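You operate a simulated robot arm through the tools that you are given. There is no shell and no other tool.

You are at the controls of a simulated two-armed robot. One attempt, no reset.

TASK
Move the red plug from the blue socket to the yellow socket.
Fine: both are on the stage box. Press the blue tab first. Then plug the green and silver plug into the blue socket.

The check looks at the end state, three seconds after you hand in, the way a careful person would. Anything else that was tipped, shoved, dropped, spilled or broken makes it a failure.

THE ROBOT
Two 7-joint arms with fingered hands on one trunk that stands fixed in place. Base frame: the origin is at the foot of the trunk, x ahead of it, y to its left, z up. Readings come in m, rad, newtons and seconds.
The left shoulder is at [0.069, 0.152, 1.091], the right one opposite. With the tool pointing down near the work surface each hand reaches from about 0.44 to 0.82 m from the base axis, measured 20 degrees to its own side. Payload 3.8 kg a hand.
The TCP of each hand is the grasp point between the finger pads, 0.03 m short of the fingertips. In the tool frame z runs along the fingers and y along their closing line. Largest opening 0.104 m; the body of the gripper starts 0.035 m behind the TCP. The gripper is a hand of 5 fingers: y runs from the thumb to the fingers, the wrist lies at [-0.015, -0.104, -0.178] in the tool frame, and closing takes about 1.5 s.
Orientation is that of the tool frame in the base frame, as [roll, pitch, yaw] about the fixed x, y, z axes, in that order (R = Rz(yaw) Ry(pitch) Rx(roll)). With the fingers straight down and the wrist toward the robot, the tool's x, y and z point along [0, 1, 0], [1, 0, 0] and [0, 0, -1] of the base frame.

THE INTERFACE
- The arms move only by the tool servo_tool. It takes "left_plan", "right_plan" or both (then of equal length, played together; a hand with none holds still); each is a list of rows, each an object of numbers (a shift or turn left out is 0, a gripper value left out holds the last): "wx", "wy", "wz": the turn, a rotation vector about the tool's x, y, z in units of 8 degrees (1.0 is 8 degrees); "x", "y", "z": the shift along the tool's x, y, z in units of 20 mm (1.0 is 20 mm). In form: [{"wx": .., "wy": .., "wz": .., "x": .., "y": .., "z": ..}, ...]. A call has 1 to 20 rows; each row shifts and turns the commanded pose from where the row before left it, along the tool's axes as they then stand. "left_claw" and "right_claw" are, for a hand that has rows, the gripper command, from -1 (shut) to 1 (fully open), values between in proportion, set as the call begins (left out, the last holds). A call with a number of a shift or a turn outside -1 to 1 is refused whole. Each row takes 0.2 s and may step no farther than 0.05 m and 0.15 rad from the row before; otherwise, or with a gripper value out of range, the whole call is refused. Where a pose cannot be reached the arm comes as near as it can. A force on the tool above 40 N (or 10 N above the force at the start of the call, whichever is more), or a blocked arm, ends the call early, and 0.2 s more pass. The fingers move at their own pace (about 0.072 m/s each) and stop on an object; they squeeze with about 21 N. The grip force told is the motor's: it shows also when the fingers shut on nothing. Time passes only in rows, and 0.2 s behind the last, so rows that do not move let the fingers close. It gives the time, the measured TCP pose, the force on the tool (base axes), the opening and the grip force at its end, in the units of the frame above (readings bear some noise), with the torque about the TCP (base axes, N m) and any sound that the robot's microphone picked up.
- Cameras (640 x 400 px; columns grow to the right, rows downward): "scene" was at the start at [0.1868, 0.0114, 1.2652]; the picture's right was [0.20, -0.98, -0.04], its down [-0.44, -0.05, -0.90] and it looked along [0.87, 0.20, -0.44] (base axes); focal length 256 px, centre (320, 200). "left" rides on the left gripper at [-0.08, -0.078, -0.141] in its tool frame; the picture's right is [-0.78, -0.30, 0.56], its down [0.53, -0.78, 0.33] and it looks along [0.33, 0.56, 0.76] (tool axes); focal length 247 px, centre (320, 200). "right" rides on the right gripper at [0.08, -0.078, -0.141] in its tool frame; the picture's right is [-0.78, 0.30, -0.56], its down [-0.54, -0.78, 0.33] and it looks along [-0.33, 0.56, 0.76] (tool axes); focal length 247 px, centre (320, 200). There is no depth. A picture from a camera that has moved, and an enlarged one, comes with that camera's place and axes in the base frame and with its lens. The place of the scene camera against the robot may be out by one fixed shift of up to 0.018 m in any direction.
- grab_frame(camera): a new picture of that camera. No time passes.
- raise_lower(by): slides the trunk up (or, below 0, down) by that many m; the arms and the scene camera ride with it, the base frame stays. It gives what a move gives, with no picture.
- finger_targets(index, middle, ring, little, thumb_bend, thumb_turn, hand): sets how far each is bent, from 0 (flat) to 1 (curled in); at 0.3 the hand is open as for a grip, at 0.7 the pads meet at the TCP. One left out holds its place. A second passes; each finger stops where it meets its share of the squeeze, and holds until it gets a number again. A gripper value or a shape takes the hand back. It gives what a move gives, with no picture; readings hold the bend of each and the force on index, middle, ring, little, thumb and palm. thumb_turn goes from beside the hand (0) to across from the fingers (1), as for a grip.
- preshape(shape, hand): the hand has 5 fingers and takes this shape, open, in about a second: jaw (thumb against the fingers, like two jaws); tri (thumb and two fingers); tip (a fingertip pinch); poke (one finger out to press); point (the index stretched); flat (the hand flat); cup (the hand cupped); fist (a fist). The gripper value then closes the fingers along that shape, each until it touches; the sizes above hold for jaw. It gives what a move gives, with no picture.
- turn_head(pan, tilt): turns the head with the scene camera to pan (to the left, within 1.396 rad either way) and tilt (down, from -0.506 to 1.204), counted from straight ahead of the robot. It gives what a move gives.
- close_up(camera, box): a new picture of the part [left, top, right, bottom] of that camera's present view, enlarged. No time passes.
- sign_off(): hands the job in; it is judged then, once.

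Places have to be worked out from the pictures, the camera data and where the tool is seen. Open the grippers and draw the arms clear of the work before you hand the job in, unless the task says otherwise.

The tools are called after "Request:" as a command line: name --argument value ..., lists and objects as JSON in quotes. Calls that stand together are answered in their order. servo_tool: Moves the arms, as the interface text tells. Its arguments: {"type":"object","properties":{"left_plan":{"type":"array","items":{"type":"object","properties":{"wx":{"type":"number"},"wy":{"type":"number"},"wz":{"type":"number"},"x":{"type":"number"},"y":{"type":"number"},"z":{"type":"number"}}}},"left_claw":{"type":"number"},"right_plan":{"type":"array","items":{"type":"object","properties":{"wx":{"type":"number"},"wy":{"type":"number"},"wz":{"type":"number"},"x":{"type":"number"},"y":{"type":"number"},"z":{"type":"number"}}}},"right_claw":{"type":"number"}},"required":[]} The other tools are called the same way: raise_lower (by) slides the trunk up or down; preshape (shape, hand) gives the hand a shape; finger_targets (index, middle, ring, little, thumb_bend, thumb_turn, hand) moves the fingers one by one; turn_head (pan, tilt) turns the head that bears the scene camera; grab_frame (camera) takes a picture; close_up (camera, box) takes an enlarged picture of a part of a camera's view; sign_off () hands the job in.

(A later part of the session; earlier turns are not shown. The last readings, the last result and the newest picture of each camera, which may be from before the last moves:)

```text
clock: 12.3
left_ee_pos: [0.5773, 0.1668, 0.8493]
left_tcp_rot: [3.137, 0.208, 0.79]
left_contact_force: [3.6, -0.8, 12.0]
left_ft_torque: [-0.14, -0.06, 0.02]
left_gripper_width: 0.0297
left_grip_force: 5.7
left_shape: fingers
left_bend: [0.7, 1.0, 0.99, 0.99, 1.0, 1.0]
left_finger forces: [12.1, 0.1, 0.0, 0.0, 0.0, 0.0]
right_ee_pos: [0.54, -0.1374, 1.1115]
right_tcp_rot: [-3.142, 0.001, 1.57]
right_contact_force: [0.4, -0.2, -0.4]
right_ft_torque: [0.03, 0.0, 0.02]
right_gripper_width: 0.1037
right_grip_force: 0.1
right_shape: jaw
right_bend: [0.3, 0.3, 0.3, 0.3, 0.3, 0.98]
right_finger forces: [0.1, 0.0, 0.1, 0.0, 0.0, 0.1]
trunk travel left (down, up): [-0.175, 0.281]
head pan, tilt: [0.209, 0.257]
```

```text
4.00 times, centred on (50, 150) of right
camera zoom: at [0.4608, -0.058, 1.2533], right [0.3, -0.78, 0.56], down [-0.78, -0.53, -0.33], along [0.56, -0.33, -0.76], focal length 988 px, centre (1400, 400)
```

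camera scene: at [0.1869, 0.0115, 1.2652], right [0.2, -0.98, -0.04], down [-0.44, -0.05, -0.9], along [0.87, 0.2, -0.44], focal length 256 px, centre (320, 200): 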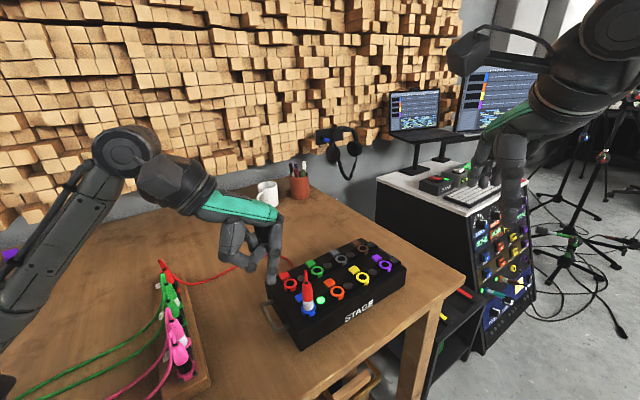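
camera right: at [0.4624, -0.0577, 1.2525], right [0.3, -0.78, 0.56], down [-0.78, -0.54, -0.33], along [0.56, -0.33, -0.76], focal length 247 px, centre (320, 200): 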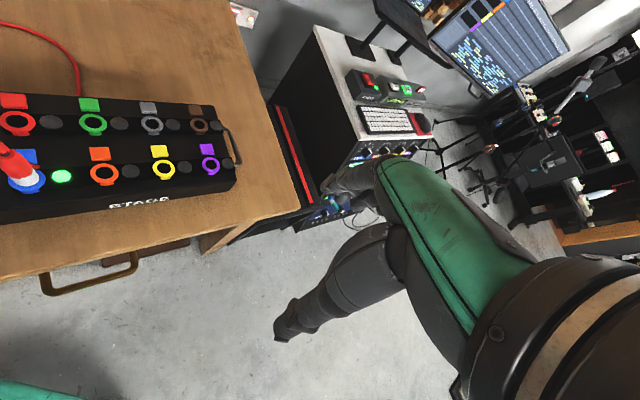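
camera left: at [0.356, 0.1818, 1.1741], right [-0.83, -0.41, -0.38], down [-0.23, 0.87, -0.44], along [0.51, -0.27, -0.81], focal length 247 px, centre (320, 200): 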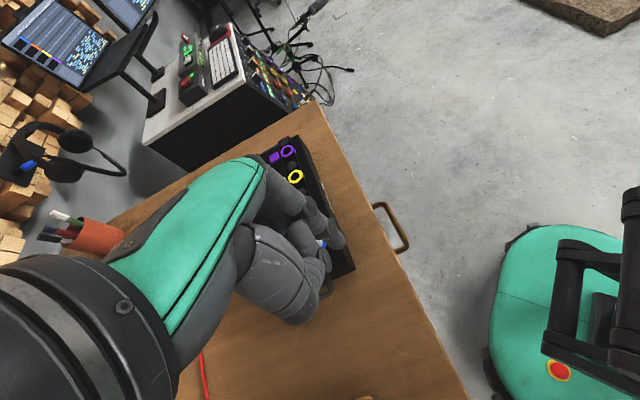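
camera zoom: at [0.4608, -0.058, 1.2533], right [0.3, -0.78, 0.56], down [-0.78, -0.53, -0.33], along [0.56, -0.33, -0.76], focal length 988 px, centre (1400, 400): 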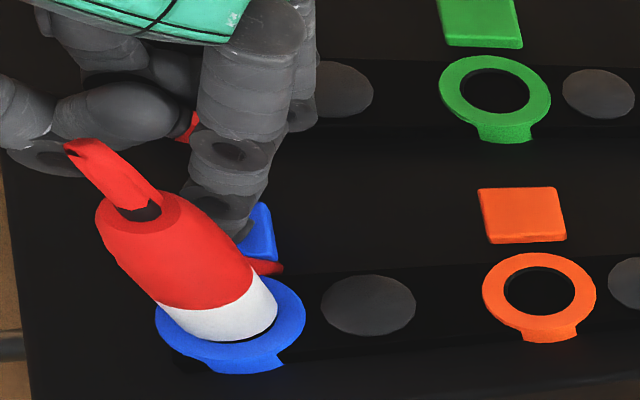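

The LED went out and the plug has popped up a little (dark gap above the blue ring), so the latch released. I lift the finger straight up, clear of the plug.

Request:
servo_tool --left_plan '[{"x": -0.1, "z": -0.4}, {"x": -0.174, "z": -0.815}, {"x": -0.174, "z": -0.815}, {"x": -0.174, "z": -0.815}, {"x": -0.174, "z": -0.815}, {"x": -0.174, "z": -0.815}, {"x": -0.174, "z": -0.815}, {"x": -0.174, "z": -0.815}, {"x": -0.174, "z": -0.815}, {"x": -0.174, "z": -0.815}]'

Request:
grab_frame --camera "left"

Request:
close_up --camera "scene" --box '[260, 220, 350, 320]'

Request:
close_up --camera "right" --box '[0, 100, 100, 200]'

```text
clock: 14.5
left_ee_pos: [0.5767, 0.1672, 1.0072]
left_tcp_rot: [-3.141, 0.211, 0.792]
left_contact_force: [-0.2, -0.7, 0.0]
left_ft_torque: [0.03, -0.02, 0.01]
left_gripper_width: 0.03
left_grip_force: 0.0
left_shape: fingers
left_bend: [0.7, 1.0, 0.99, 0.99, 1.0, 1.0]
left_finger forces: [0.0, 0.1, 0.1, 0.0, 0.0, 0.0]
right_ee_pos: [0.5394, -0.1374, 1.1102]
right_tcp_rot: [-3.141, -0.001, 1.571]
right_contact_force: [-0.5, -0.3, 0.2]
right_ft_torque: [-0.01, -0.04, -0.01]
right_gripper_width: 0.1039
right_grip_force: 0.0
right_shape: jaw
right_bend: [0.3, 0.3, 0.3, 0.3, 0.3, 0.98]
right_finger forces: [0.0, 0.1, 0.1, 0.1, 0.1, 0.0]
trunk travel left (down, up): [-0.175, 0.281]
head pan, tilt: [0.209, 0.257]
```

```text
taken
camera left: at [0.4881, 0.1864, 1.1608], right [-0.83, -0.41, -0.38], down [-0.23, 0.87, -0.44], along [0.51, -0.27, -0.81], focal length 247 px, centre (320, 200)
```

left: 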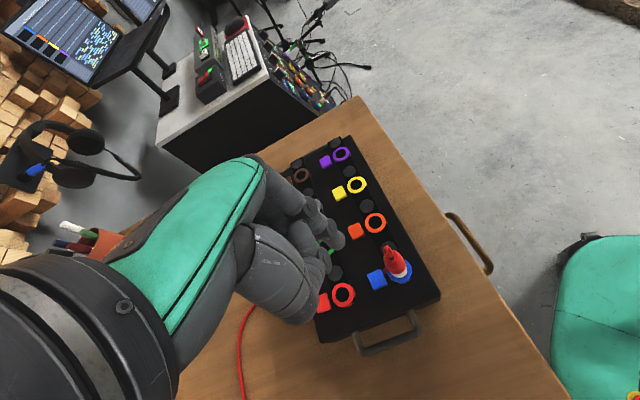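

```text
4.00 times, centred on (305, 270) of scene
camera zoom: at [0.1867, 0.0112, 1.2652], right [0.2, -0.98, -0.04], down [-0.44, -0.05, -0.9], along [0.87, 0.2, -0.44], focal length 1024 px, centre (380, -80)
```

zoom: 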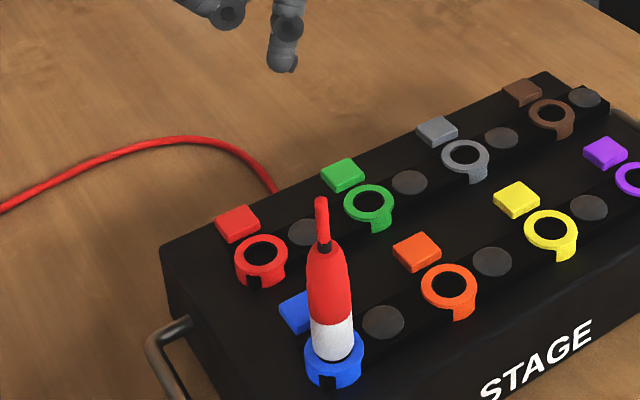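

```text
4.00 times, centred on (50, 150) of right
camera zoom: at [0.4616, -0.0577, 1.2528], right [0.3, -0.78, 0.56], down [-0.78, -0.54, -0.33], along [0.56, -0.33, -0.76], focal length 988 px, centre (1400, 400)
```

zoom: 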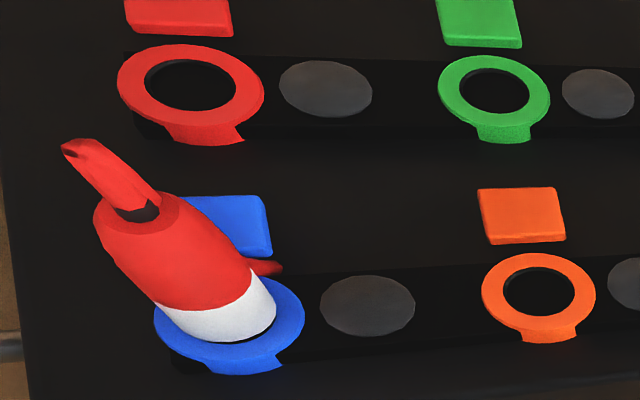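

LED stays off and the plug sits a few mm proud. I now take the left hand out of the tilt and shape it to "tri" (thumb and two fingers) for a vertical grasp of the plug.

Request:
servo_tool --left_plan '[{"wy": 0.75, "z": -0.5}, {"wy": 0.76, "z": -0.5}]'

Request:
preshape --hand "left" --shape "tri"

Request:
grab_frame --camera "left"

Request:
grab_frame --camera "scene"

```text
clock: 15.1
left_ee_pos: [0.579, 0.1687, 1.0259]
left_tcp_rot: [-3.138, 0.0, 0.788]
left_contact_force: [-0.1, -0.3, -0.3]
left_ft_torque: [-0.02, -0.02, -0.01]
left_gripper_width: 0.0296
left_grip_force: 0.0
left_shape: fingers
left_bend: [0.7, 1.0, 0.99, 0.99, 1.0, 1.0]
left_finger forces: [0.0, 0.0, 0.1, 0.0, 0.0, 0.1]
right_ee_pos: [0.54, -0.1371, 1.112]
right_tcp_rot: [-3.141, -0.001, 1.57]
right_contact_force: [0.5, -0.2, -0.5]
right_ft_torque: [0.02, 0.0, -0.01]
right_gripper_width: 0.1036
right_grip_force: 0.1
right_shape: jaw
right_bend: [0.3, 0.3, 0.3, 0.3, 0.3, 0.98]
right_finger forces: [0.1, 0.1, 0.1, 0.0, 0.1, 0.0]
trunk travel left (down, up): [-0.175, 0.281]
head pan, tilt: [0.209, 0.257]
```

```text
clock: 16.0
left_ee_pos: [0.5798, 0.1704, 1.0256]
left_tcp_rot: [-3.141, 0.0, 0.791]
left_contact_force: [-0.2, 0.2, 0.3]
left_ft_torque: [0.01, 0.04, -0.01]
left_gripper_width: 0.1038
left_grip_force: 0.0
left_shape: tri
left_bend: [0.3, 0.3, 0.99, 0.99, 0.3, 0.98]
left_finger forces: [0.0, 0.0, 0.1, 0.0, 0.0, 0.0]
right_ee_pos: [0.5395, -0.1377, 1.1108]
right_tcp_rot: [3.141, 0.0, 1.57]
right_contact_force: [-0.6, 0.6, -0.7]
right_ft_torque: [-0.04, 0.02, 0.0]
right_gripper_width: 0.1037
right_grip_force: 0.0
right_shape: jaw
right_bend: [0.3, 0.3, 0.3, 0.3, 0.3, 0.98]
right_finger forces: [0.1, 0.0, 0.0, 0.0, 0.0, 0.1]
trunk travel left (down, up): [-0.175, 0.281]
head pan, tilt: [0.209, 0.257]
```

```text
taken
camera left: at [0.4683, 0.1665, 1.1666], right [-0.76, -0.34, -0.56], down [-0.18, 0.93, -0.33], along [0.63, -0.15, -0.76], focal length 247 px, centre (320, 200)
```

left: 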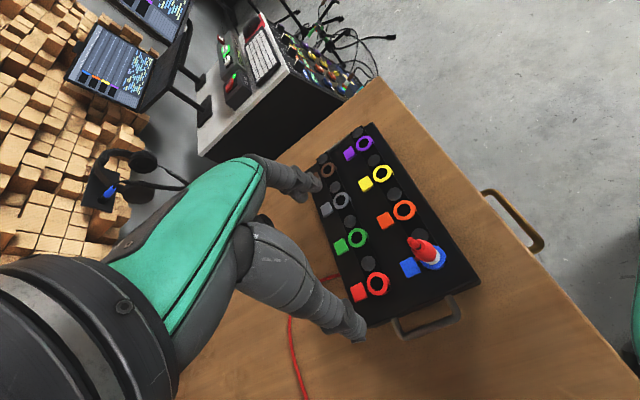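

```text
taken
camera scene: at [0.1868, 0.0113, 1.2652], right [0.2, -0.98, -0.04], down [-0.44, -0.05, -0.9], along [0.87, 0.2, -0.44], focal length 256 px, centre (320, 200)
```

scene: 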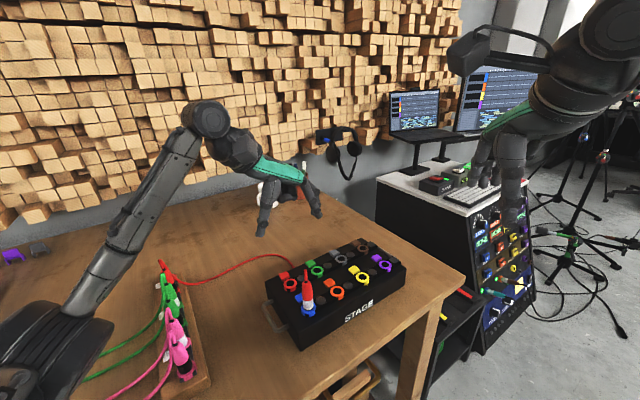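

I zoom on the tri hand to see how the fingers and thumb lie around the TCP.

Request:
close_up --camera "left" --box '[220, 140, 460, 350]'

Request:
close_up --camera "scene" --box '[230, 150, 340, 250]'

```text
1.90 times, centred on (340, 245) of left
camera zoom: at [0.4683, 0.1665, 1.1666], right [-0.76, -0.34, -0.56], down [-0.18, 0.93, -0.33], along [0.63, -0.15, -0.76], focal length 470 px, centre (282, 114)
```

zoom: 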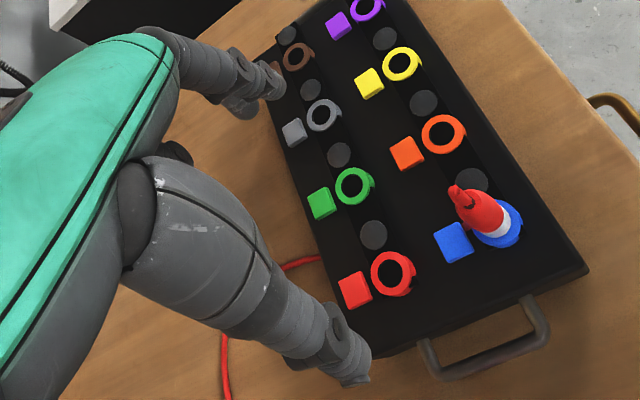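

```text
4.00 times, centred on (285, 200) of scene
camera zoom: at [0.1868, 0.0113, 1.2652], right [0.2, -0.98, -0.04], down [-0.44, -0.05, -0.9], along [0.87, 0.2, -0.44], focal length 1024 px, centre (460, 200)
```

zoom: 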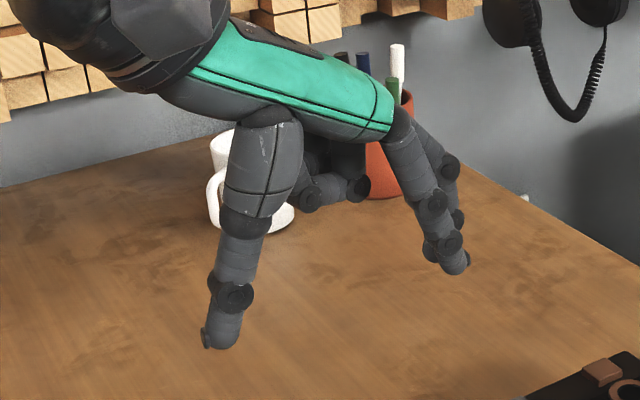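

The tri grasp looks good, with ring/little curled high out of the way. I take a sharp zoom at the blue plug and rings from this pose to pin down the plug axis before approaching.

Request:
close_up --camera "left" --box '[390, 220, 460, 290]'

Request:
close_up --camera "left" --box '[350, 130, 420, 220]'

```text
5.71 times, centred on (425, 255) of left
camera zoom: at [0.4683, 0.1665, 1.1666], right [-0.76, -0.34, -0.56], down [-0.18, 0.93, -0.33], along [0.63, -0.15, -0.76], focal length 1411 px, centre (-280, -114)
```

zoom: 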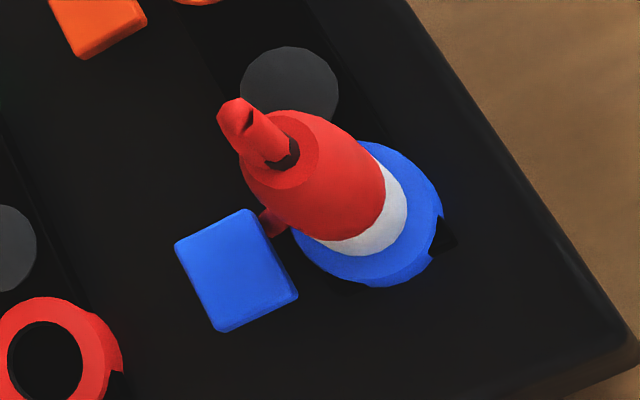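

```text
4.44 times, centred on (385, 175) of left
camera zoom: at [0.4683, 0.1665, 1.1666], right [-0.76, -0.34, -0.56], down [-0.18, 0.93, -0.33], along [0.63, -0.15, -0.76], focal length 1098 px, centre (31, 311)
```

zoom: 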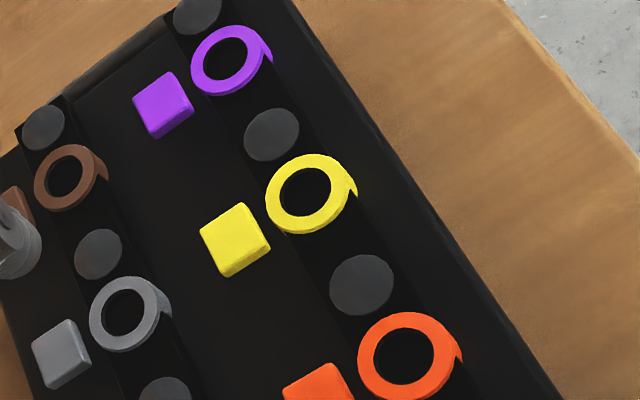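

Refined: blue axis ≈ [0.543, 0.137], yellow ≈ [0.646, 0.034] (row pitch ≈0.072 m at −45°). I move the open tri hand over the plug axis and part-way down.

Request:
servo_tool --left_plan '[{"x": -0.83, "y": -0.045}, {"x": -0.83, "y": -0.045}, {"x": -0.82, "y": -0.045}, {"z": 0.75}, {"z": 0.75}, {"z": 0.75}, {"z": 0.75}, {"z": 0.75}]'

Request:
close_up --camera "left" --box '[220, 140, 460, 350]'

Request:
close_up --camera "scene" --box '[250, 190, 370, 320]'

Request:
close_up --camera "right" --box '[0, 80, 130, 210]'

```text
clock: 17.8
left_ee_pos: [0.5425, 0.1356, 0.9507]
left_tcp_rot: [-3.14, -0.003, 0.791]
left_contact_force: [-0.5, -0.5, -0.2]
left_ft_torque: [-0.02, 0.05, -0.02]
left_gripper_width: 0.104
left_grip_force: 0.0
left_shape: tri
left_bend: [0.3, 0.3, 0.99, 0.99, 0.3, 0.98]
left_finger forces: [0.0, 0.0, 0.0, 0.0, 0.0, 0.0]
right_ee_pos: [0.5399, -0.1373, 1.1119]
right_tcp_rot: [3.141, 0.0, 1.57]
right_contact_force: [0.2, 0.8, 0.4]
right_ft_torque: [0.01, 0.02, 0.01]
right_gripper_width: 0.1037
right_grip_force: 0.0
right_shape: jaw
right_bend: [0.3, 0.3, 0.3, 0.3, 0.3, 0.98]
right_finger forces: [0.1, 0.0, 0.0, 0.1, 0.0, 0.1]
trunk travel left (down, up): [-0.175, 0.281]
head pan, tilt: [0.209, 0.257]
```

```text
1.90 times, centred on (340, 245) of left
camera zoom: at [0.4317, 0.1327, 1.0914], right [-0.76, -0.34, -0.56], down [-0.17, 0.93, -0.33], along [0.63, -0.15, -0.76], focal length 470 px, centre (282, 114)
```

zoom: 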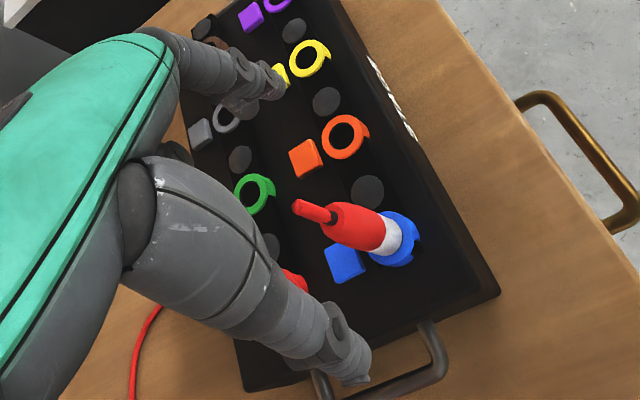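

```text
3.08 times, centred on (310, 255) of scene
camera zoom: at [0.1869, 0.0114, 1.2652], right [0.2, -0.98, -0.04], down [-0.44, -0.05, -0.9], along [0.87, 0.2, -0.44], focal length 787 px, centre (351, 31)
```

zoom: 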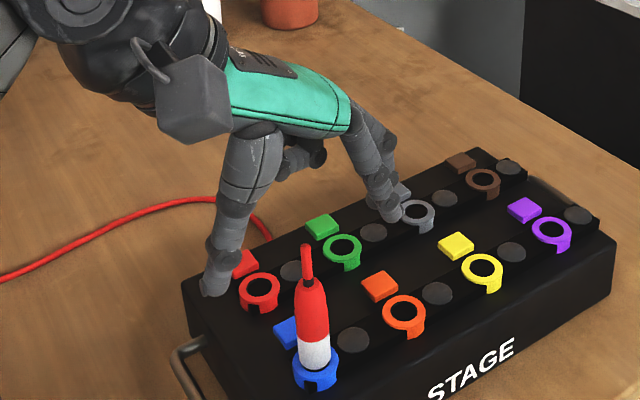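

```text
3.08 times, centred on (65, 145) of right
camera zoom: at [0.4618, -0.0574, 1.2527], right [0.3, -0.78, 0.56], down [-0.78, -0.54, -0.33], along [0.56, -0.33, -0.76], focal length 760 px, centre (1105, 369)
```

zoom: 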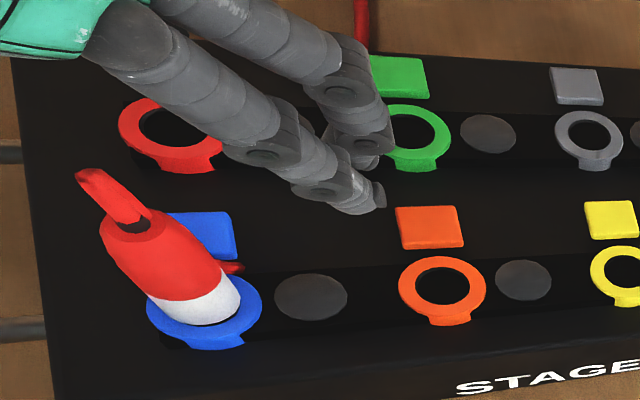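

The open hand straddles the plug along the row direction. I lower a further 60 mm so that the TCP is around z=0.89, on the red body.

Request:
servo_tool --left_plan '[{"z": 0.75, "x": 0.02, "y": -0.01}, {"z": 0.75}, {"z": 0.75}, {"z": 0.75}]'

Request:
close_up --camera "left" --box '[220, 140, 460, 350]'

Request:
close_up --camera "scene" --box '[250, 210, 370, 330]'

Request:
close_up --camera "right" --box '[0, 80, 130, 210]'

```text
clock: 18.8
left_ee_pos: [0.5423, 0.1366, 0.8891]
left_tcp_rot: [3.14, 0.001, 0.789]
left_contact_force: [-0.1, 1.1, -0.1]
left_ft_torque: [-0.01, 0.03, 0.01]
left_gripper_width: 0.1038
left_grip_force: 0.0
left_shape: tri
left_bend: [0.3, 0.3, 0.99, 0.99, 0.3, 0.98]
left_finger forces: [0.0, 0.0, 0.0, 0.0, 0.1, 0.0]
right_ee_pos: [0.5391, -0.1364, 1.1114]
right_tcp_rot: [3.14, -0.002, 1.569]
right_contact_force: [0.1, 0.4, -0.4]
right_ft_torque: [0.0, 0.0, -0.04]
right_gripper_width: 0.1036
right_grip_force: 0.1
right_shape: jaw
right_bend: [0.3, 0.3, 0.3, 0.3, 0.3, 0.98]
right_finger forces: [0.0, 0.0, 0.0, 0.0, 0.0, 0.0]
trunk travel left (down, up): [-0.175, 0.281]
head pan, tilt: [0.209, 0.257]
```

```text
1.90 times, centred on (340, 245) of left
camera zoom: at [0.4318, 0.1331, 1.0307], right [-0.76, -0.34, -0.56], down [-0.18, 0.93, -0.33], along [0.63, -0.15, -0.76], focal length 470 px, centre (282, 114)
```

zoom: 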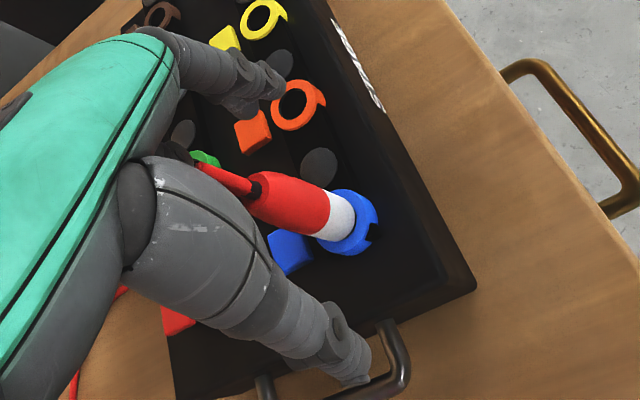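

```text
3.33 times, centred on (310, 270) of scene
camera zoom: at [0.1869, 0.0115, 1.2652], right [0.2, -0.98, -0.04], down [-0.44, -0.05, -0.9], along [0.87, 0.2, -0.44], focal length 853 px, centre (353, -33)
```

zoom: 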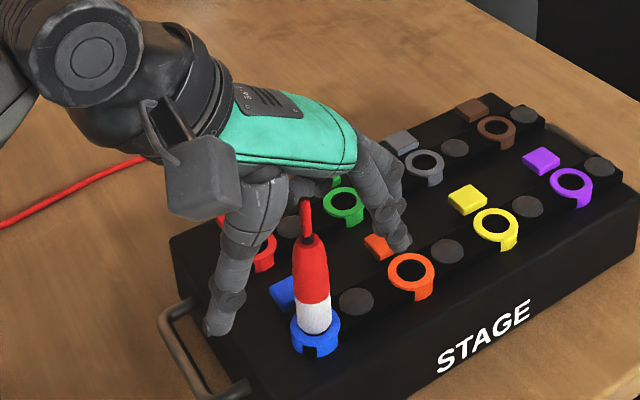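

```text
3.08 times, centred on (65, 145) of right
camera zoom: at [0.4618, -0.0574, 1.2527], right [0.3, -0.78, 0.56], down [-0.78, -0.54, -0.33], along [0.56, -0.33, -0.76], focal length 760 px, centre (1105, 369)
```

zoom: 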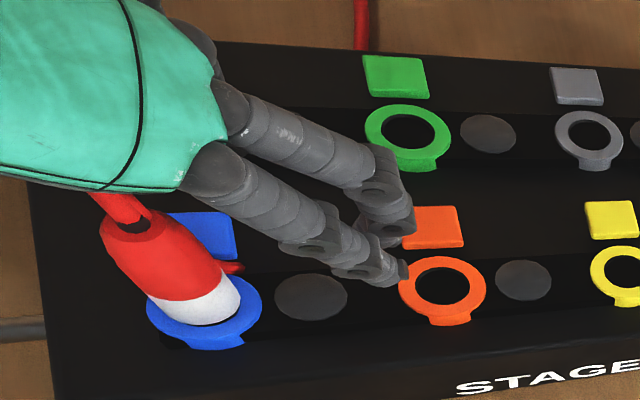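

Left-camera measurements at close range disagree by a few mm with the earlier ones in x, so before closing I take sharper zooms of plug and fingers to check the centring.

Request:
close_up --camera "left" --box '[290, 170, 390, 250]'

Request:
close_up --camera "scene" --box '[280, 240, 340, 315]'

Request:
close_up --camera "right" --box '[0, 110, 90, 180]'

```text
5.00 times, centred on (340, 210) of left
camera zoom: at [0.4318, 0.1331, 1.0307], right [-0.76, -0.34, -0.56], down [-0.18, 0.93, -0.33], along [0.63, -0.15, -0.76], focal length 1235 px, centre (220, 150)
```

zoom: 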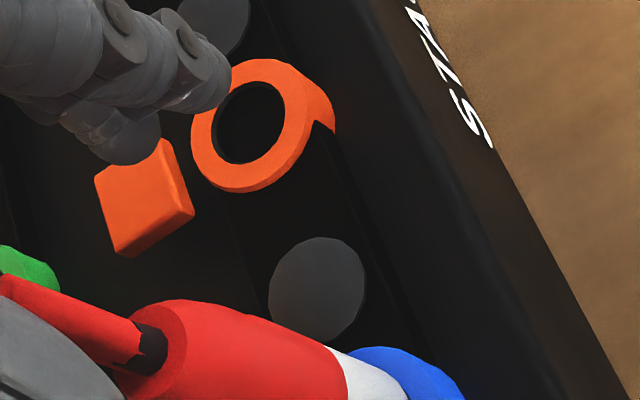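

```text
5.33 times, centred on (310, 278) of scene
camera zoom: at [0.1869, 0.0115, 1.2652], right [0.2, -0.98, -0.04], down [-0.44, -0.05, -0.9], along [0.87, 0.2, -0.44], focal length 1365 px, centre (373, -213)
```

zoom: 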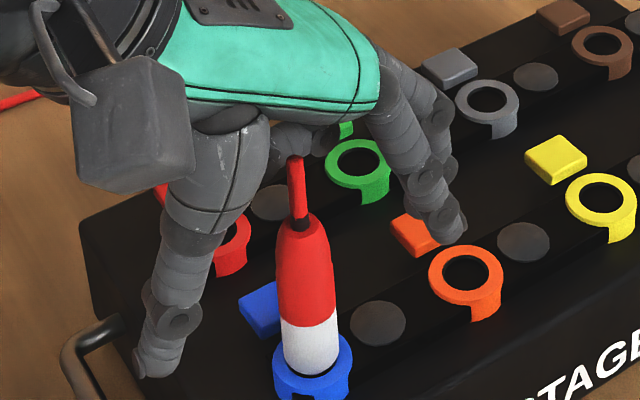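

```text
5.71 times, centred on (45, 145) of right
camera zoom: at [0.4618, -0.0574, 1.2527], right [0.3, -0.78, 0.56], down [-0.78, -0.54, -0.33], along [0.56, -0.33, -0.76], focal length 1411 px, centre (1891, 514)
```

zoom: 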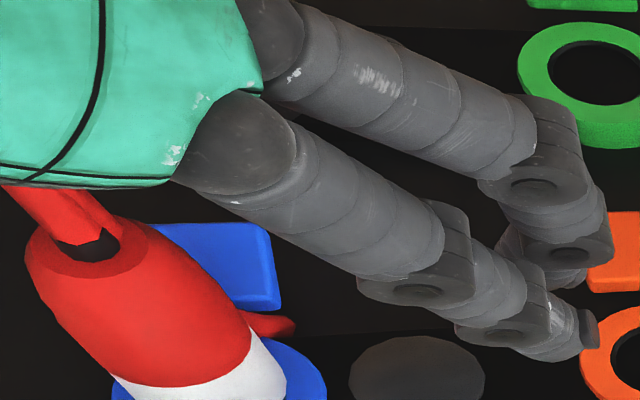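

With refined camera axes everything agrees: ring plane z≈0.8255, blue axis ≈[0.5435, 0.136], plug body top ≈0.892, so the TCP is centred but gripping right at the top. I lower 9 mm more to grip the body better and check for contact.

Request:
servo_tool --left_plan '[{"z": 0.23}, {"z": 0.22}, {}]'

Request:
close_up --camera "scene" --box '[280, 240, 340, 315]'

Request:
close_up --camera "left" --box '[240, 170, 390, 270]'

```text
clock: 19.6
left_ee_pos: [0.5428, 0.1366, 0.881]
left_tcp_rot: [3.141, -0.002, 0.791]
left_contact_force: [0.8, 0.5, 0.1]
left_ft_torque: [0.03, 0.02, 0.03]
left_gripper_width: 0.1039
left_grip_force: 0.0
left_shape: tri
left_bend: [0.3, 0.3, 0.99, 0.99, 0.3, 0.98]
left_finger forces: [0.0, 0.0, 0.0, 0.0, 0.1, 0.0]
right_ee_pos: [0.5395, -0.1374, 1.1109]
right_tcp_rot: [3.14, 0.0, 1.57]
right_contact_force: [1.1, -0.2, 0.2]
right_ft_torque: [-0.01, 0.0, -0.01]
right_gripper_width: 0.1036
right_grip_force: 0.0
right_shape: jaw
right_bend: [0.3, 0.3, 0.3, 0.3, 0.3, 0.98]
right_finger forces: [0.0, 0.0, 0.0, 0.0, 0.1, 0.0]
trunk travel left (down, up): [-0.175, 0.281]
head pan, tilt: [0.209, 0.257]
```

```text
5.33 times, centred on (310, 278) of scene
camera zoom: at [0.1868, 0.0113, 1.2652], right [0.2, -0.98, -0.04], down [-0.44, -0.05, -0.9], along [0.87, 0.2, -0.44], focal length 1365 px, centre (373, -213)
```

zoom: 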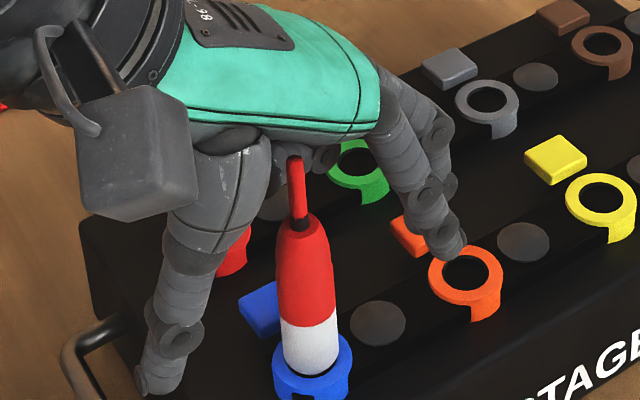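

```text
4.00 times, centred on (315, 220) of left
camera zoom: at [0.4317, 0.1332, 1.0221], right [-0.76, -0.34, -0.56], down [-0.18, 0.93, -0.33], along [0.63, -0.15, -0.76], focal length 988 px, centre (340, 120)
```

zoom: 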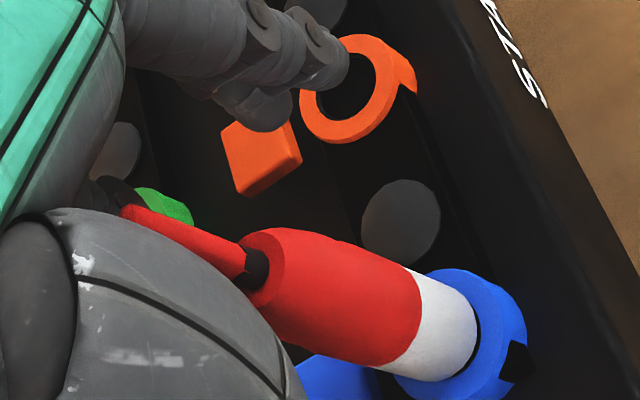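

No contact forces; tail is free. I close the tri grip on the plug, holding still.

Request:
servo_tool --left_plan '[{}, {}, {}, {}, {}, {}, {}, {}]' --left_claw -1

Request:
close_up --camera "scene" --box '[280, 240, 340, 315]'

Request:
close_up --camera "left" --box '[240, 170, 390, 270]'

Request:
close_up --camera "right" --box '[0, 110, 90, 180]'

```text
clock: 21.4
left_ee_pos: [0.5417, 0.1364, 0.881]
left_tcp_rot: [-3.141, 0.002, 0.789]
left_contact_force: [-2.0, 0.4, -2.2]
left_ft_torque: [0.01, 0.05, -0.02]
left_gripper_width: 0.0134
left_grip_force: 21.0
left_shape: tri
left_bend: [0.72, 0.59, 1.0, 1.0, 0.74, 1.0]
left_finger forces: [8.3, 9.2, 0.0, 0.1, 18.9, 0.0]
right_ee_pos: [0.54, -0.1367, 1.1106]
right_tcp_rot: [3.141, 0.001, 1.571]
right_contact_force: [-0.7, -0.8, -1.0]
right_ft_torque: [0.0, 0.0, -0.02]
right_gripper_width: 0.1037
right_grip_force: 0.0
right_shape: jaw
right_bend: [0.3, 0.3, 0.3, 0.3, 0.3, 0.98]
right_finger forces: [0.0, 0.1, 0.1, 0.1, 0.0, 0.0]
trunk travel left (down, up): [-0.175, 0.281]
head pan, tilt: [0.209, 0.257]
```

```text
5.33 times, centred on (310, 278) of scene
camera zoom: at [0.1867, 0.0114, 1.2652], right [0.2, -0.98, -0.04], down [-0.44, -0.05, -0.9], along [0.87, 0.2, -0.44], focal length 1365 px, centre (373, -213)
```

zoom: 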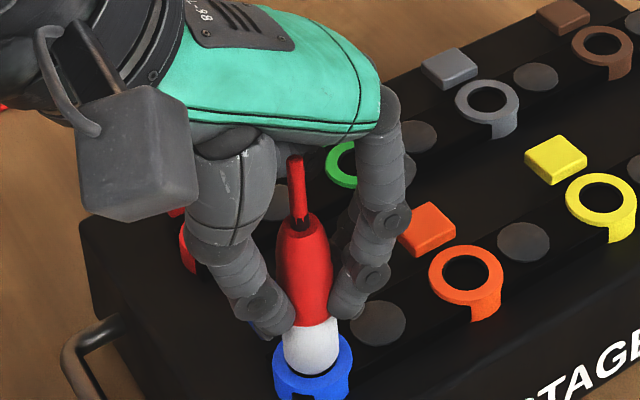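

```text
4.00 times, centred on (315, 220) of left
camera zoom: at [0.4316, 0.1332, 1.022], right [-0.76, -0.34, -0.56], down [-0.18, 0.93, -0.33], along [0.63, -0.15, -0.76], focal length 988 px, centre (340, 120)
```

zoom: 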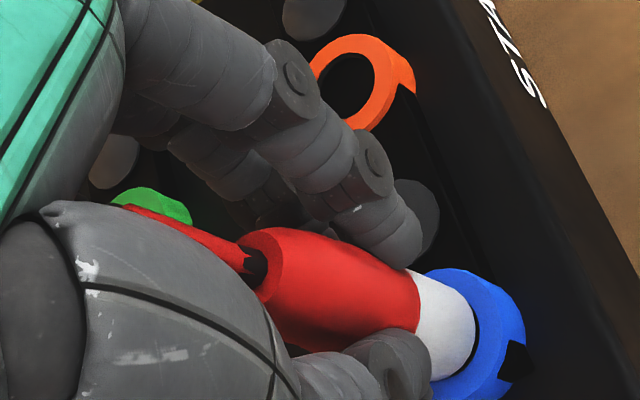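

```text
5.71 times, centred on (45, 145) of right
camera zoom: at [0.4617, -0.0574, 1.2528], right [0.3, -0.78, 0.56], down [-0.78, -0.54, -0.33], along [0.56, -0.33, -0.76], focal length 1411 px, centre (1891, 514)
```

zoom: 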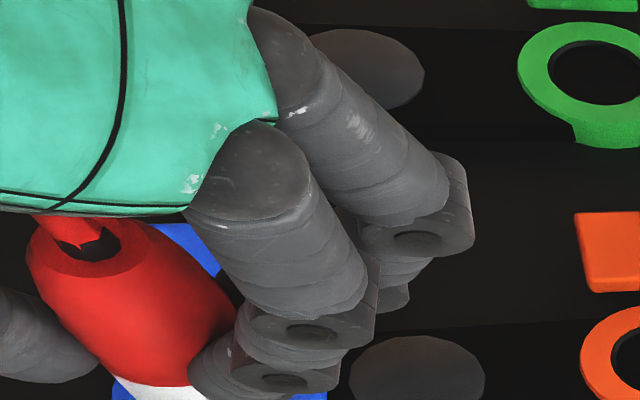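

Grip is on (21 N, thumb vs two fingers) and the plug stands straight. I pull up gently by 15 mm and check that the plug follows without tilting.

Request:
servo_tool --left_plan '[{"z": -0.15}, {"z": -0.2}, {"z": -0.2}, {"z": -0.2}, {}]'

Request:
close_up --camera "scene" --box '[280, 240, 340, 315]'

Request:
close_up --camera "left" --box '[240, 170, 390, 270]'

Request:
close_up --camera "right" --box '[0, 110, 90, 180]'

```text
clock: 22.6
left_ee_pos: [0.5427, 0.1367, 0.8964]
left_tcp_rot: [3.141, 0.0, 0.789]
left_contact_force: [0.6, -0.3, -0.8]
left_ft_torque: [-0.01, 0.01, 0.01]
left_gripper_width: 0.0138
left_grip_force: 20.9
left_shape: tri
left_bend: [0.72, 0.59, 1.0, 1.0, 0.74, 1.0]
left_finger forces: [8.3, 10.0, 0.1, 0.0, 18.8, 0.0]
right_ee_pos: [0.5409, -0.1379, 1.1095]
right_tcp_rot: [3.141, -0.001, 1.571]
right_contact_force: [-0.7, 0.0, -0.5]
right_ft_torque: [-0.01, 0.01, -0.01]
right_gripper_width: 0.1037
right_grip_force: 0.1
right_shape: jaw
right_bend: [0.3, 0.3, 0.3, 0.3, 0.3, 0.98]
right_finger forces: [0.0, 0.1, 0.0, 0.0, 0.0, 0.0]
trunk travel left (down, up): [-0.175, 0.281]
head pan, tilt: [0.209, 0.257]
```

```text
5.33 times, centred on (310, 278) of scene
camera zoom: at [0.1869, 0.0114, 1.2652], right [0.2, -0.98, -0.04], down [-0.44, -0.05, -0.9], along [0.87, 0.2, -0.44], focal length 1365 px, centre (373, -213)
```

zoom: 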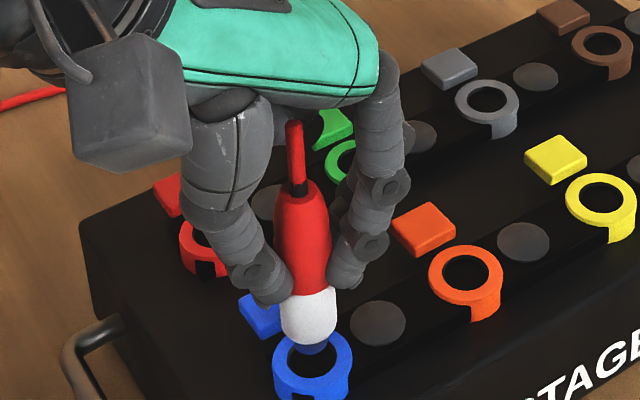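

```text
4.00 times, centred on (315, 220) of left
camera zoom: at [0.4317, 0.1331, 1.0374], right [-0.76, -0.34, -0.56], down [-0.17, 0.93, -0.33], along [0.63, -0.15, -0.76], focal length 988 px, centre (340, 120)
```

zoom: 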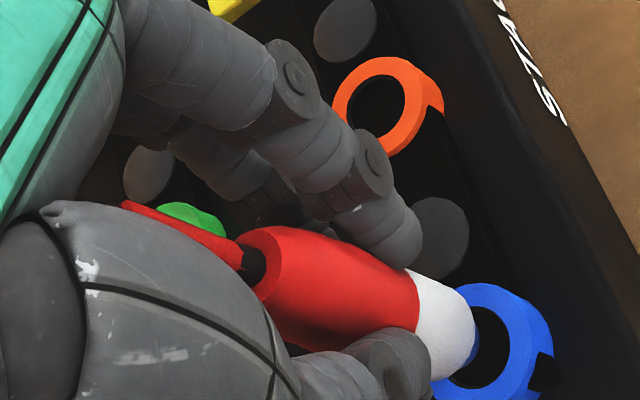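

```text
5.71 times, centred on (45, 145) of right
camera zoom: at [0.4618, -0.0575, 1.2527], right [0.3, -0.78, 0.56], down [-0.78, -0.54, -0.33], along [0.56, -0.33, -0.76], focal length 1411 px, centre (1891, 514)
```

zoom: 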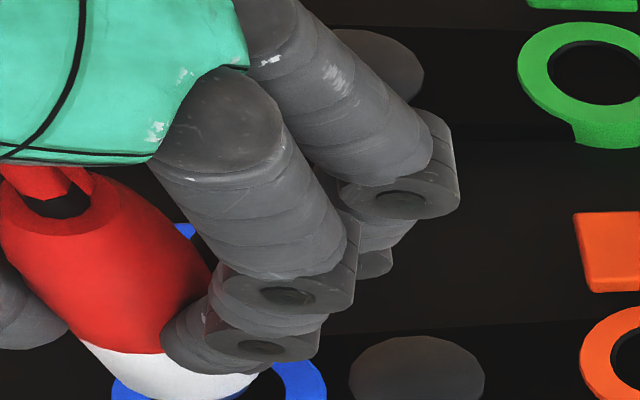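

The plug came out cleanly and stays vertical in the grip. I lift another 30 mm and carry it two pitches along the row to above the yellow socket.

Request:
servo_tool --left_plan '[{"z": -0.5}, {"z": -0.5}, {"z": -0.5}, {"y": 0.5}, {"y": 0.7}, {"y": 0.8}, {"y": 0.8}, {"y": 0.8}, {"y": 0.8}, {"y": 0.8}, {"y": 0.8}, {"y": 0.7}, {"y": 0.59, "x": -0.04}, {}]'

Request:
close_up --camera "left" --box '[240, 170, 420, 290]'

Request:
close_up --camera "right" --box '[70, 90, 220, 200]'

Request:
close_up --camera "scene" --box '[310, 210, 420, 300]'

Request:
grab_frame --camera "scene"

```text
clock: 25.6
left_ee_pos: [0.6461, 0.0325, 0.926]
left_tcp_rot: [3.141, 0.0, 0.789]
left_contact_force: [0.0, 0.3, -0.7]
left_ft_torque: [-0.01, 0.01, 0.01]
left_gripper_width: 0.0135
left_grip_force: 21.3
left_shape: tri
left_bend: [0.72, 0.59, 1.0, 1.0, 0.74, 1.0]
left_finger forces: [8.2, 10.3, 0.0, 0.0, 18.8, 0.1]
right_ee_pos: [0.5401, -0.1382, 1.1121]
right_tcp_rot: [3.14, 0.0, 1.572]
right_contact_force: [0.2, 0.2, -0.4]
right_ft_torque: [-0.01, -0.04, -0.01]
right_gripper_width: 0.1036
right_grip_force: 0.0
right_shape: jaw
right_bend: [0.3, 0.3, 0.3, 0.3, 0.3, 0.98]
right_finger forces: [0.0, 0.0, 0.1, 0.0, 0.0, 0.1]
trunk travel left (down, up): [-0.175, 0.281]
head pan, tilt: [0.209, 0.257]
```

```text
3.33 times, centred on (330, 230) of left
camera zoom: at [0.5346, 0.0298, 1.0673], right [-0.76, -0.34, -0.56], down [-0.17, 0.93, -0.33], along [0.63, -0.15, -0.76], focal length 823 px, centre (287, 100)
```

zoom: 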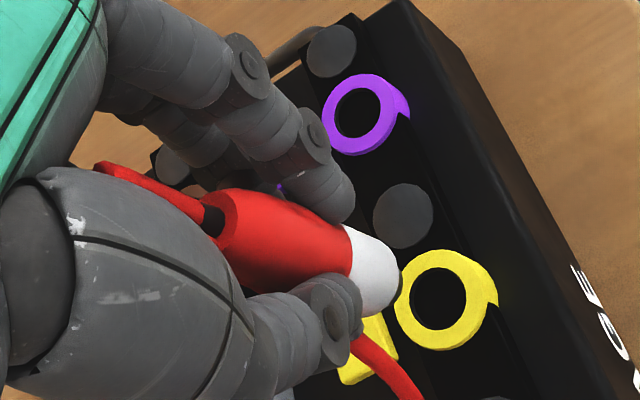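

```text
3.64 times, centred on (145, 145) of right
camera zoom: at [0.4617, -0.0573, 1.2528], right [0.3, -0.78, 0.56], down [-0.78, -0.54, -0.33], along [0.56, -0.33, -0.76], focal length 898 px, centre (956, 400)
```

zoom: 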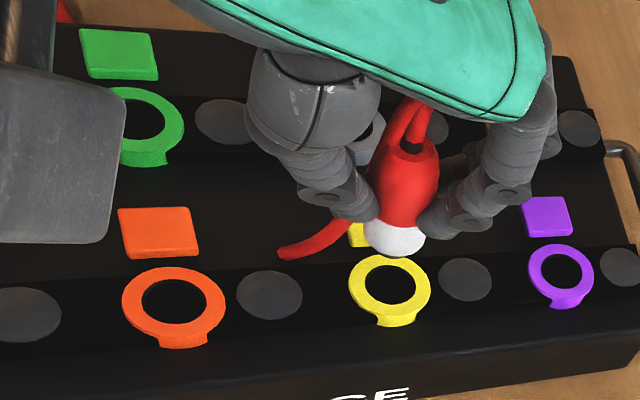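

```text
4.44 times, centred on (365, 255) of scene
camera zoom: at [0.1868, 0.0115, 1.2652], right [0.2, -0.98, -0.04], down [-0.44, -0.05, -0.9], along [0.87, 0.2, -0.44], focal length 1137 px, centre (120, -44)
```

zoom: 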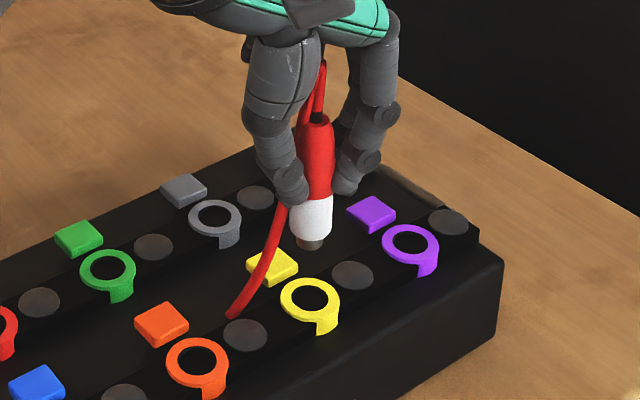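

```text
taken
camera scene: at [0.1868, 0.0115, 1.2652], right [0.2, -0.98, -0.04], down [-0.44, -0.05, -0.9], along [0.87, 0.2, -0.44], focal length 256 px, centre (320, 200)
```

scene: 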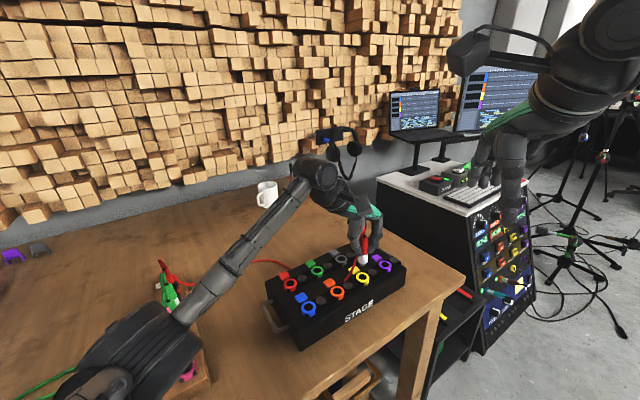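

All three views show the plug axis lining up with the yellow hole (within about 1 mm). I lower 28 mm first, to just above the hole, and re-check.

Request:
servo_tool --left_plan '[{"z": 0.4}, {"z": 0.4}, {"z": 0.4}, {"z": 0.2}, {}]'

Request:
close_up --camera "left" --box '[270, 180, 390, 260]'

Request:
close_up --camera "right" --box '[110, 110, 210, 190]'

Request:
close_up --camera "scene" --box '[330, 230, 400, 290]'

```text
clock: 26.8
left_ee_pos: [0.6446, 0.0333, 0.8975]
left_tcp_rot: [3.141, -0.003, 0.791]
left_contact_force: [-1.0, 0.6, -0.3]
left_ft_torque: [0.01, -0.03, 0.0]
left_gripper_width: 0.0133
left_grip_force: 21.3
left_shape: tri
left_bend: [0.72, 0.59, 1.0, 1.0, 0.74, 1.0]
left_finger forces: [8.3, 10.1, 0.1, 0.0, 18.7, 0.1]
right_ee_pos: [0.5399, -0.1378, 1.1125]
right_tcp_rot: [3.141, -0.001, 1.571]
right_contact_force: [-0.4, -0.3, 0.1]
right_ft_torque: [0.01, 0.02, 0.0]
right_gripper_width: 0.1037
right_grip_force: 0.0
right_shape: jaw
right_bend: [0.3, 0.3, 0.3, 0.3, 0.3, 0.98]
right_finger forces: [0.0, 0.1, 0.0, 0.1, 0.1, 0.0]
trunk travel left (down, up): [-0.175, 0.281]
head pan, tilt: [0.209, 0.257]
```

```text
5.00 times, centred on (330, 220) of left
camera zoom: at [0.5345, 0.03, 1.039], right [-0.76, -0.34, -0.56], down [-0.17, 0.93, -0.33], along [0.63, -0.15, -0.76], focal length 1235 px, centre (270, 100)
```

zoom: 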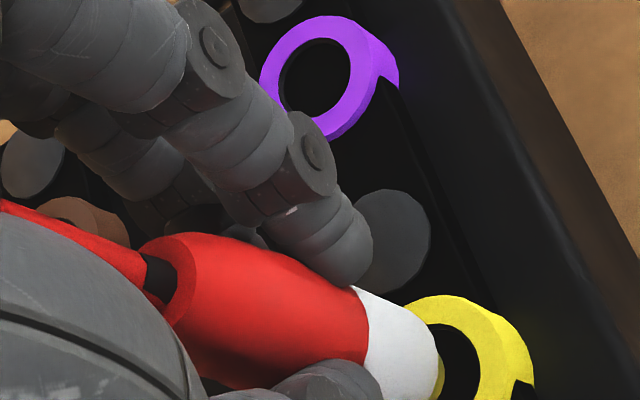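

```text
5.00 times, centred on (160, 150) of right
camera zoom: at [0.4618, -0.0576, 1.2527], right [0.3, -0.78, 0.56], down [-0.78, -0.54, -0.33], along [0.56, -0.33, -0.76], focal length 1235 px, centre (1120, 450)
```

zoom: 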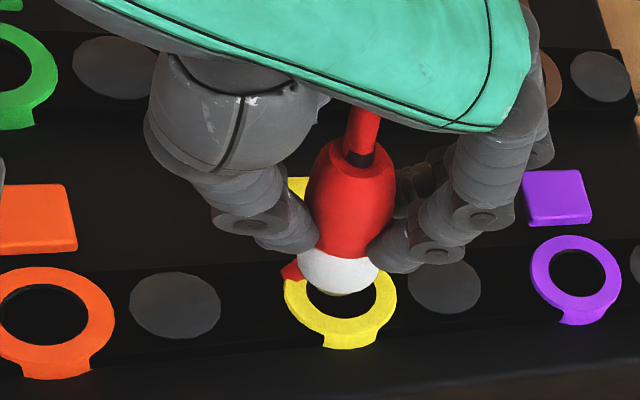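

```text
6.67 times, centred on (365, 260) of scene
camera zoom: at [0.1869, 0.0113, 1.2652], right [0.2, -0.98, -0.04], down [-0.44, -0.05, -0.9], along [0.87, 0.2, -0.44], focal length 1706 px, centre (20, -200)
```

zoom: 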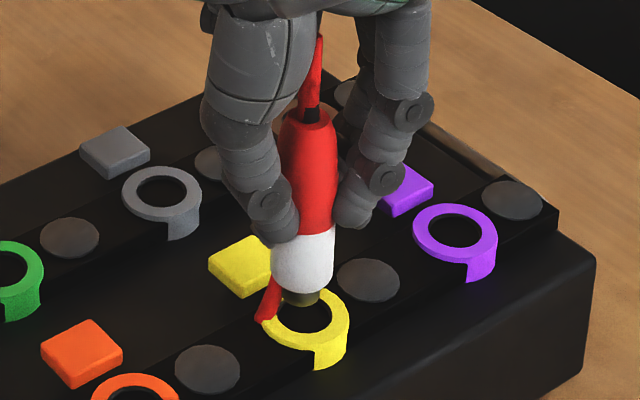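

The plug tip is just above the hole; I zoom harder to measure the lateral offset between plug axis and hole.

Request:
close_up --camera "right" --box '[140, 135, 190, 180]'

Request:
close_up --camera "scene" --box '[350, 255, 380, 285]'

Request:
close_up --camera "left" --box '[320, 205, 400, 265]'

```text
8.89 times, centred on (165, 158) of right
camera zoom: at [0.4618, -0.0576, 1.2527], right [0.3, -0.78, 0.56], down [-0.78, -0.54, -0.33], along [0.56, -0.33, -0.76], focal length 2195 px, centre (1698, 578)
```

zoom: 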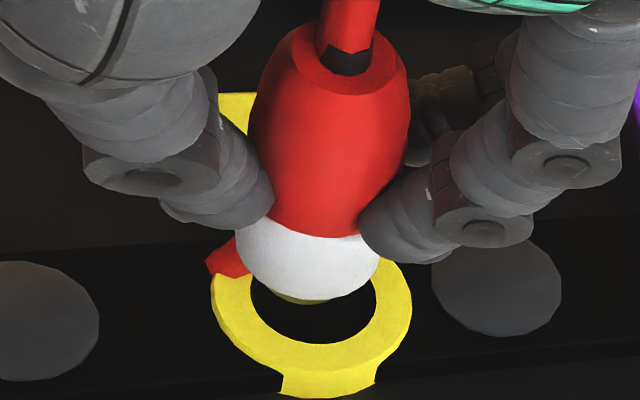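

```text
13.33 times, centred on (365, 270) of scene
camera zoom: at [0.1869, 0.0113, 1.2652], right [0.2, -0.98, -0.04], down [-0.44, -0.05, -0.9], along [0.87, 0.2, -0.44], focal length 3412 px, centre (-280, -733)
```

zoom: 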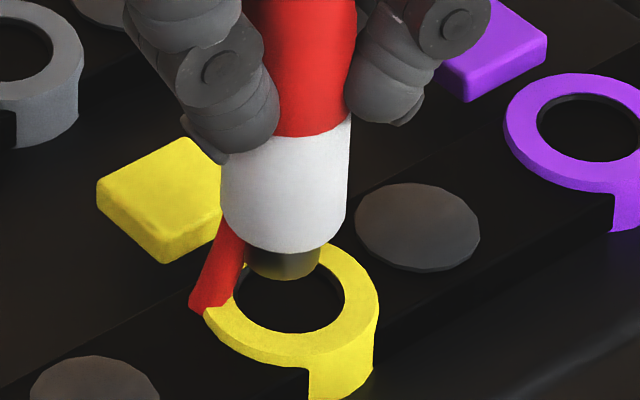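

```text
6.67 times, centred on (360, 235) of left
camera zoom: at [0.5345, 0.03, 1.039], right [-0.76, -0.34, -0.56], down [-0.17, 0.93, -0.33], along [0.63, -0.15, -0.76], focal length 1646 px, centre (53, -33)
```

zoom: 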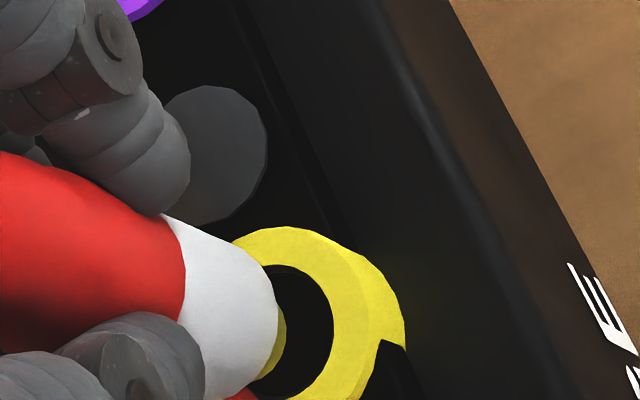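

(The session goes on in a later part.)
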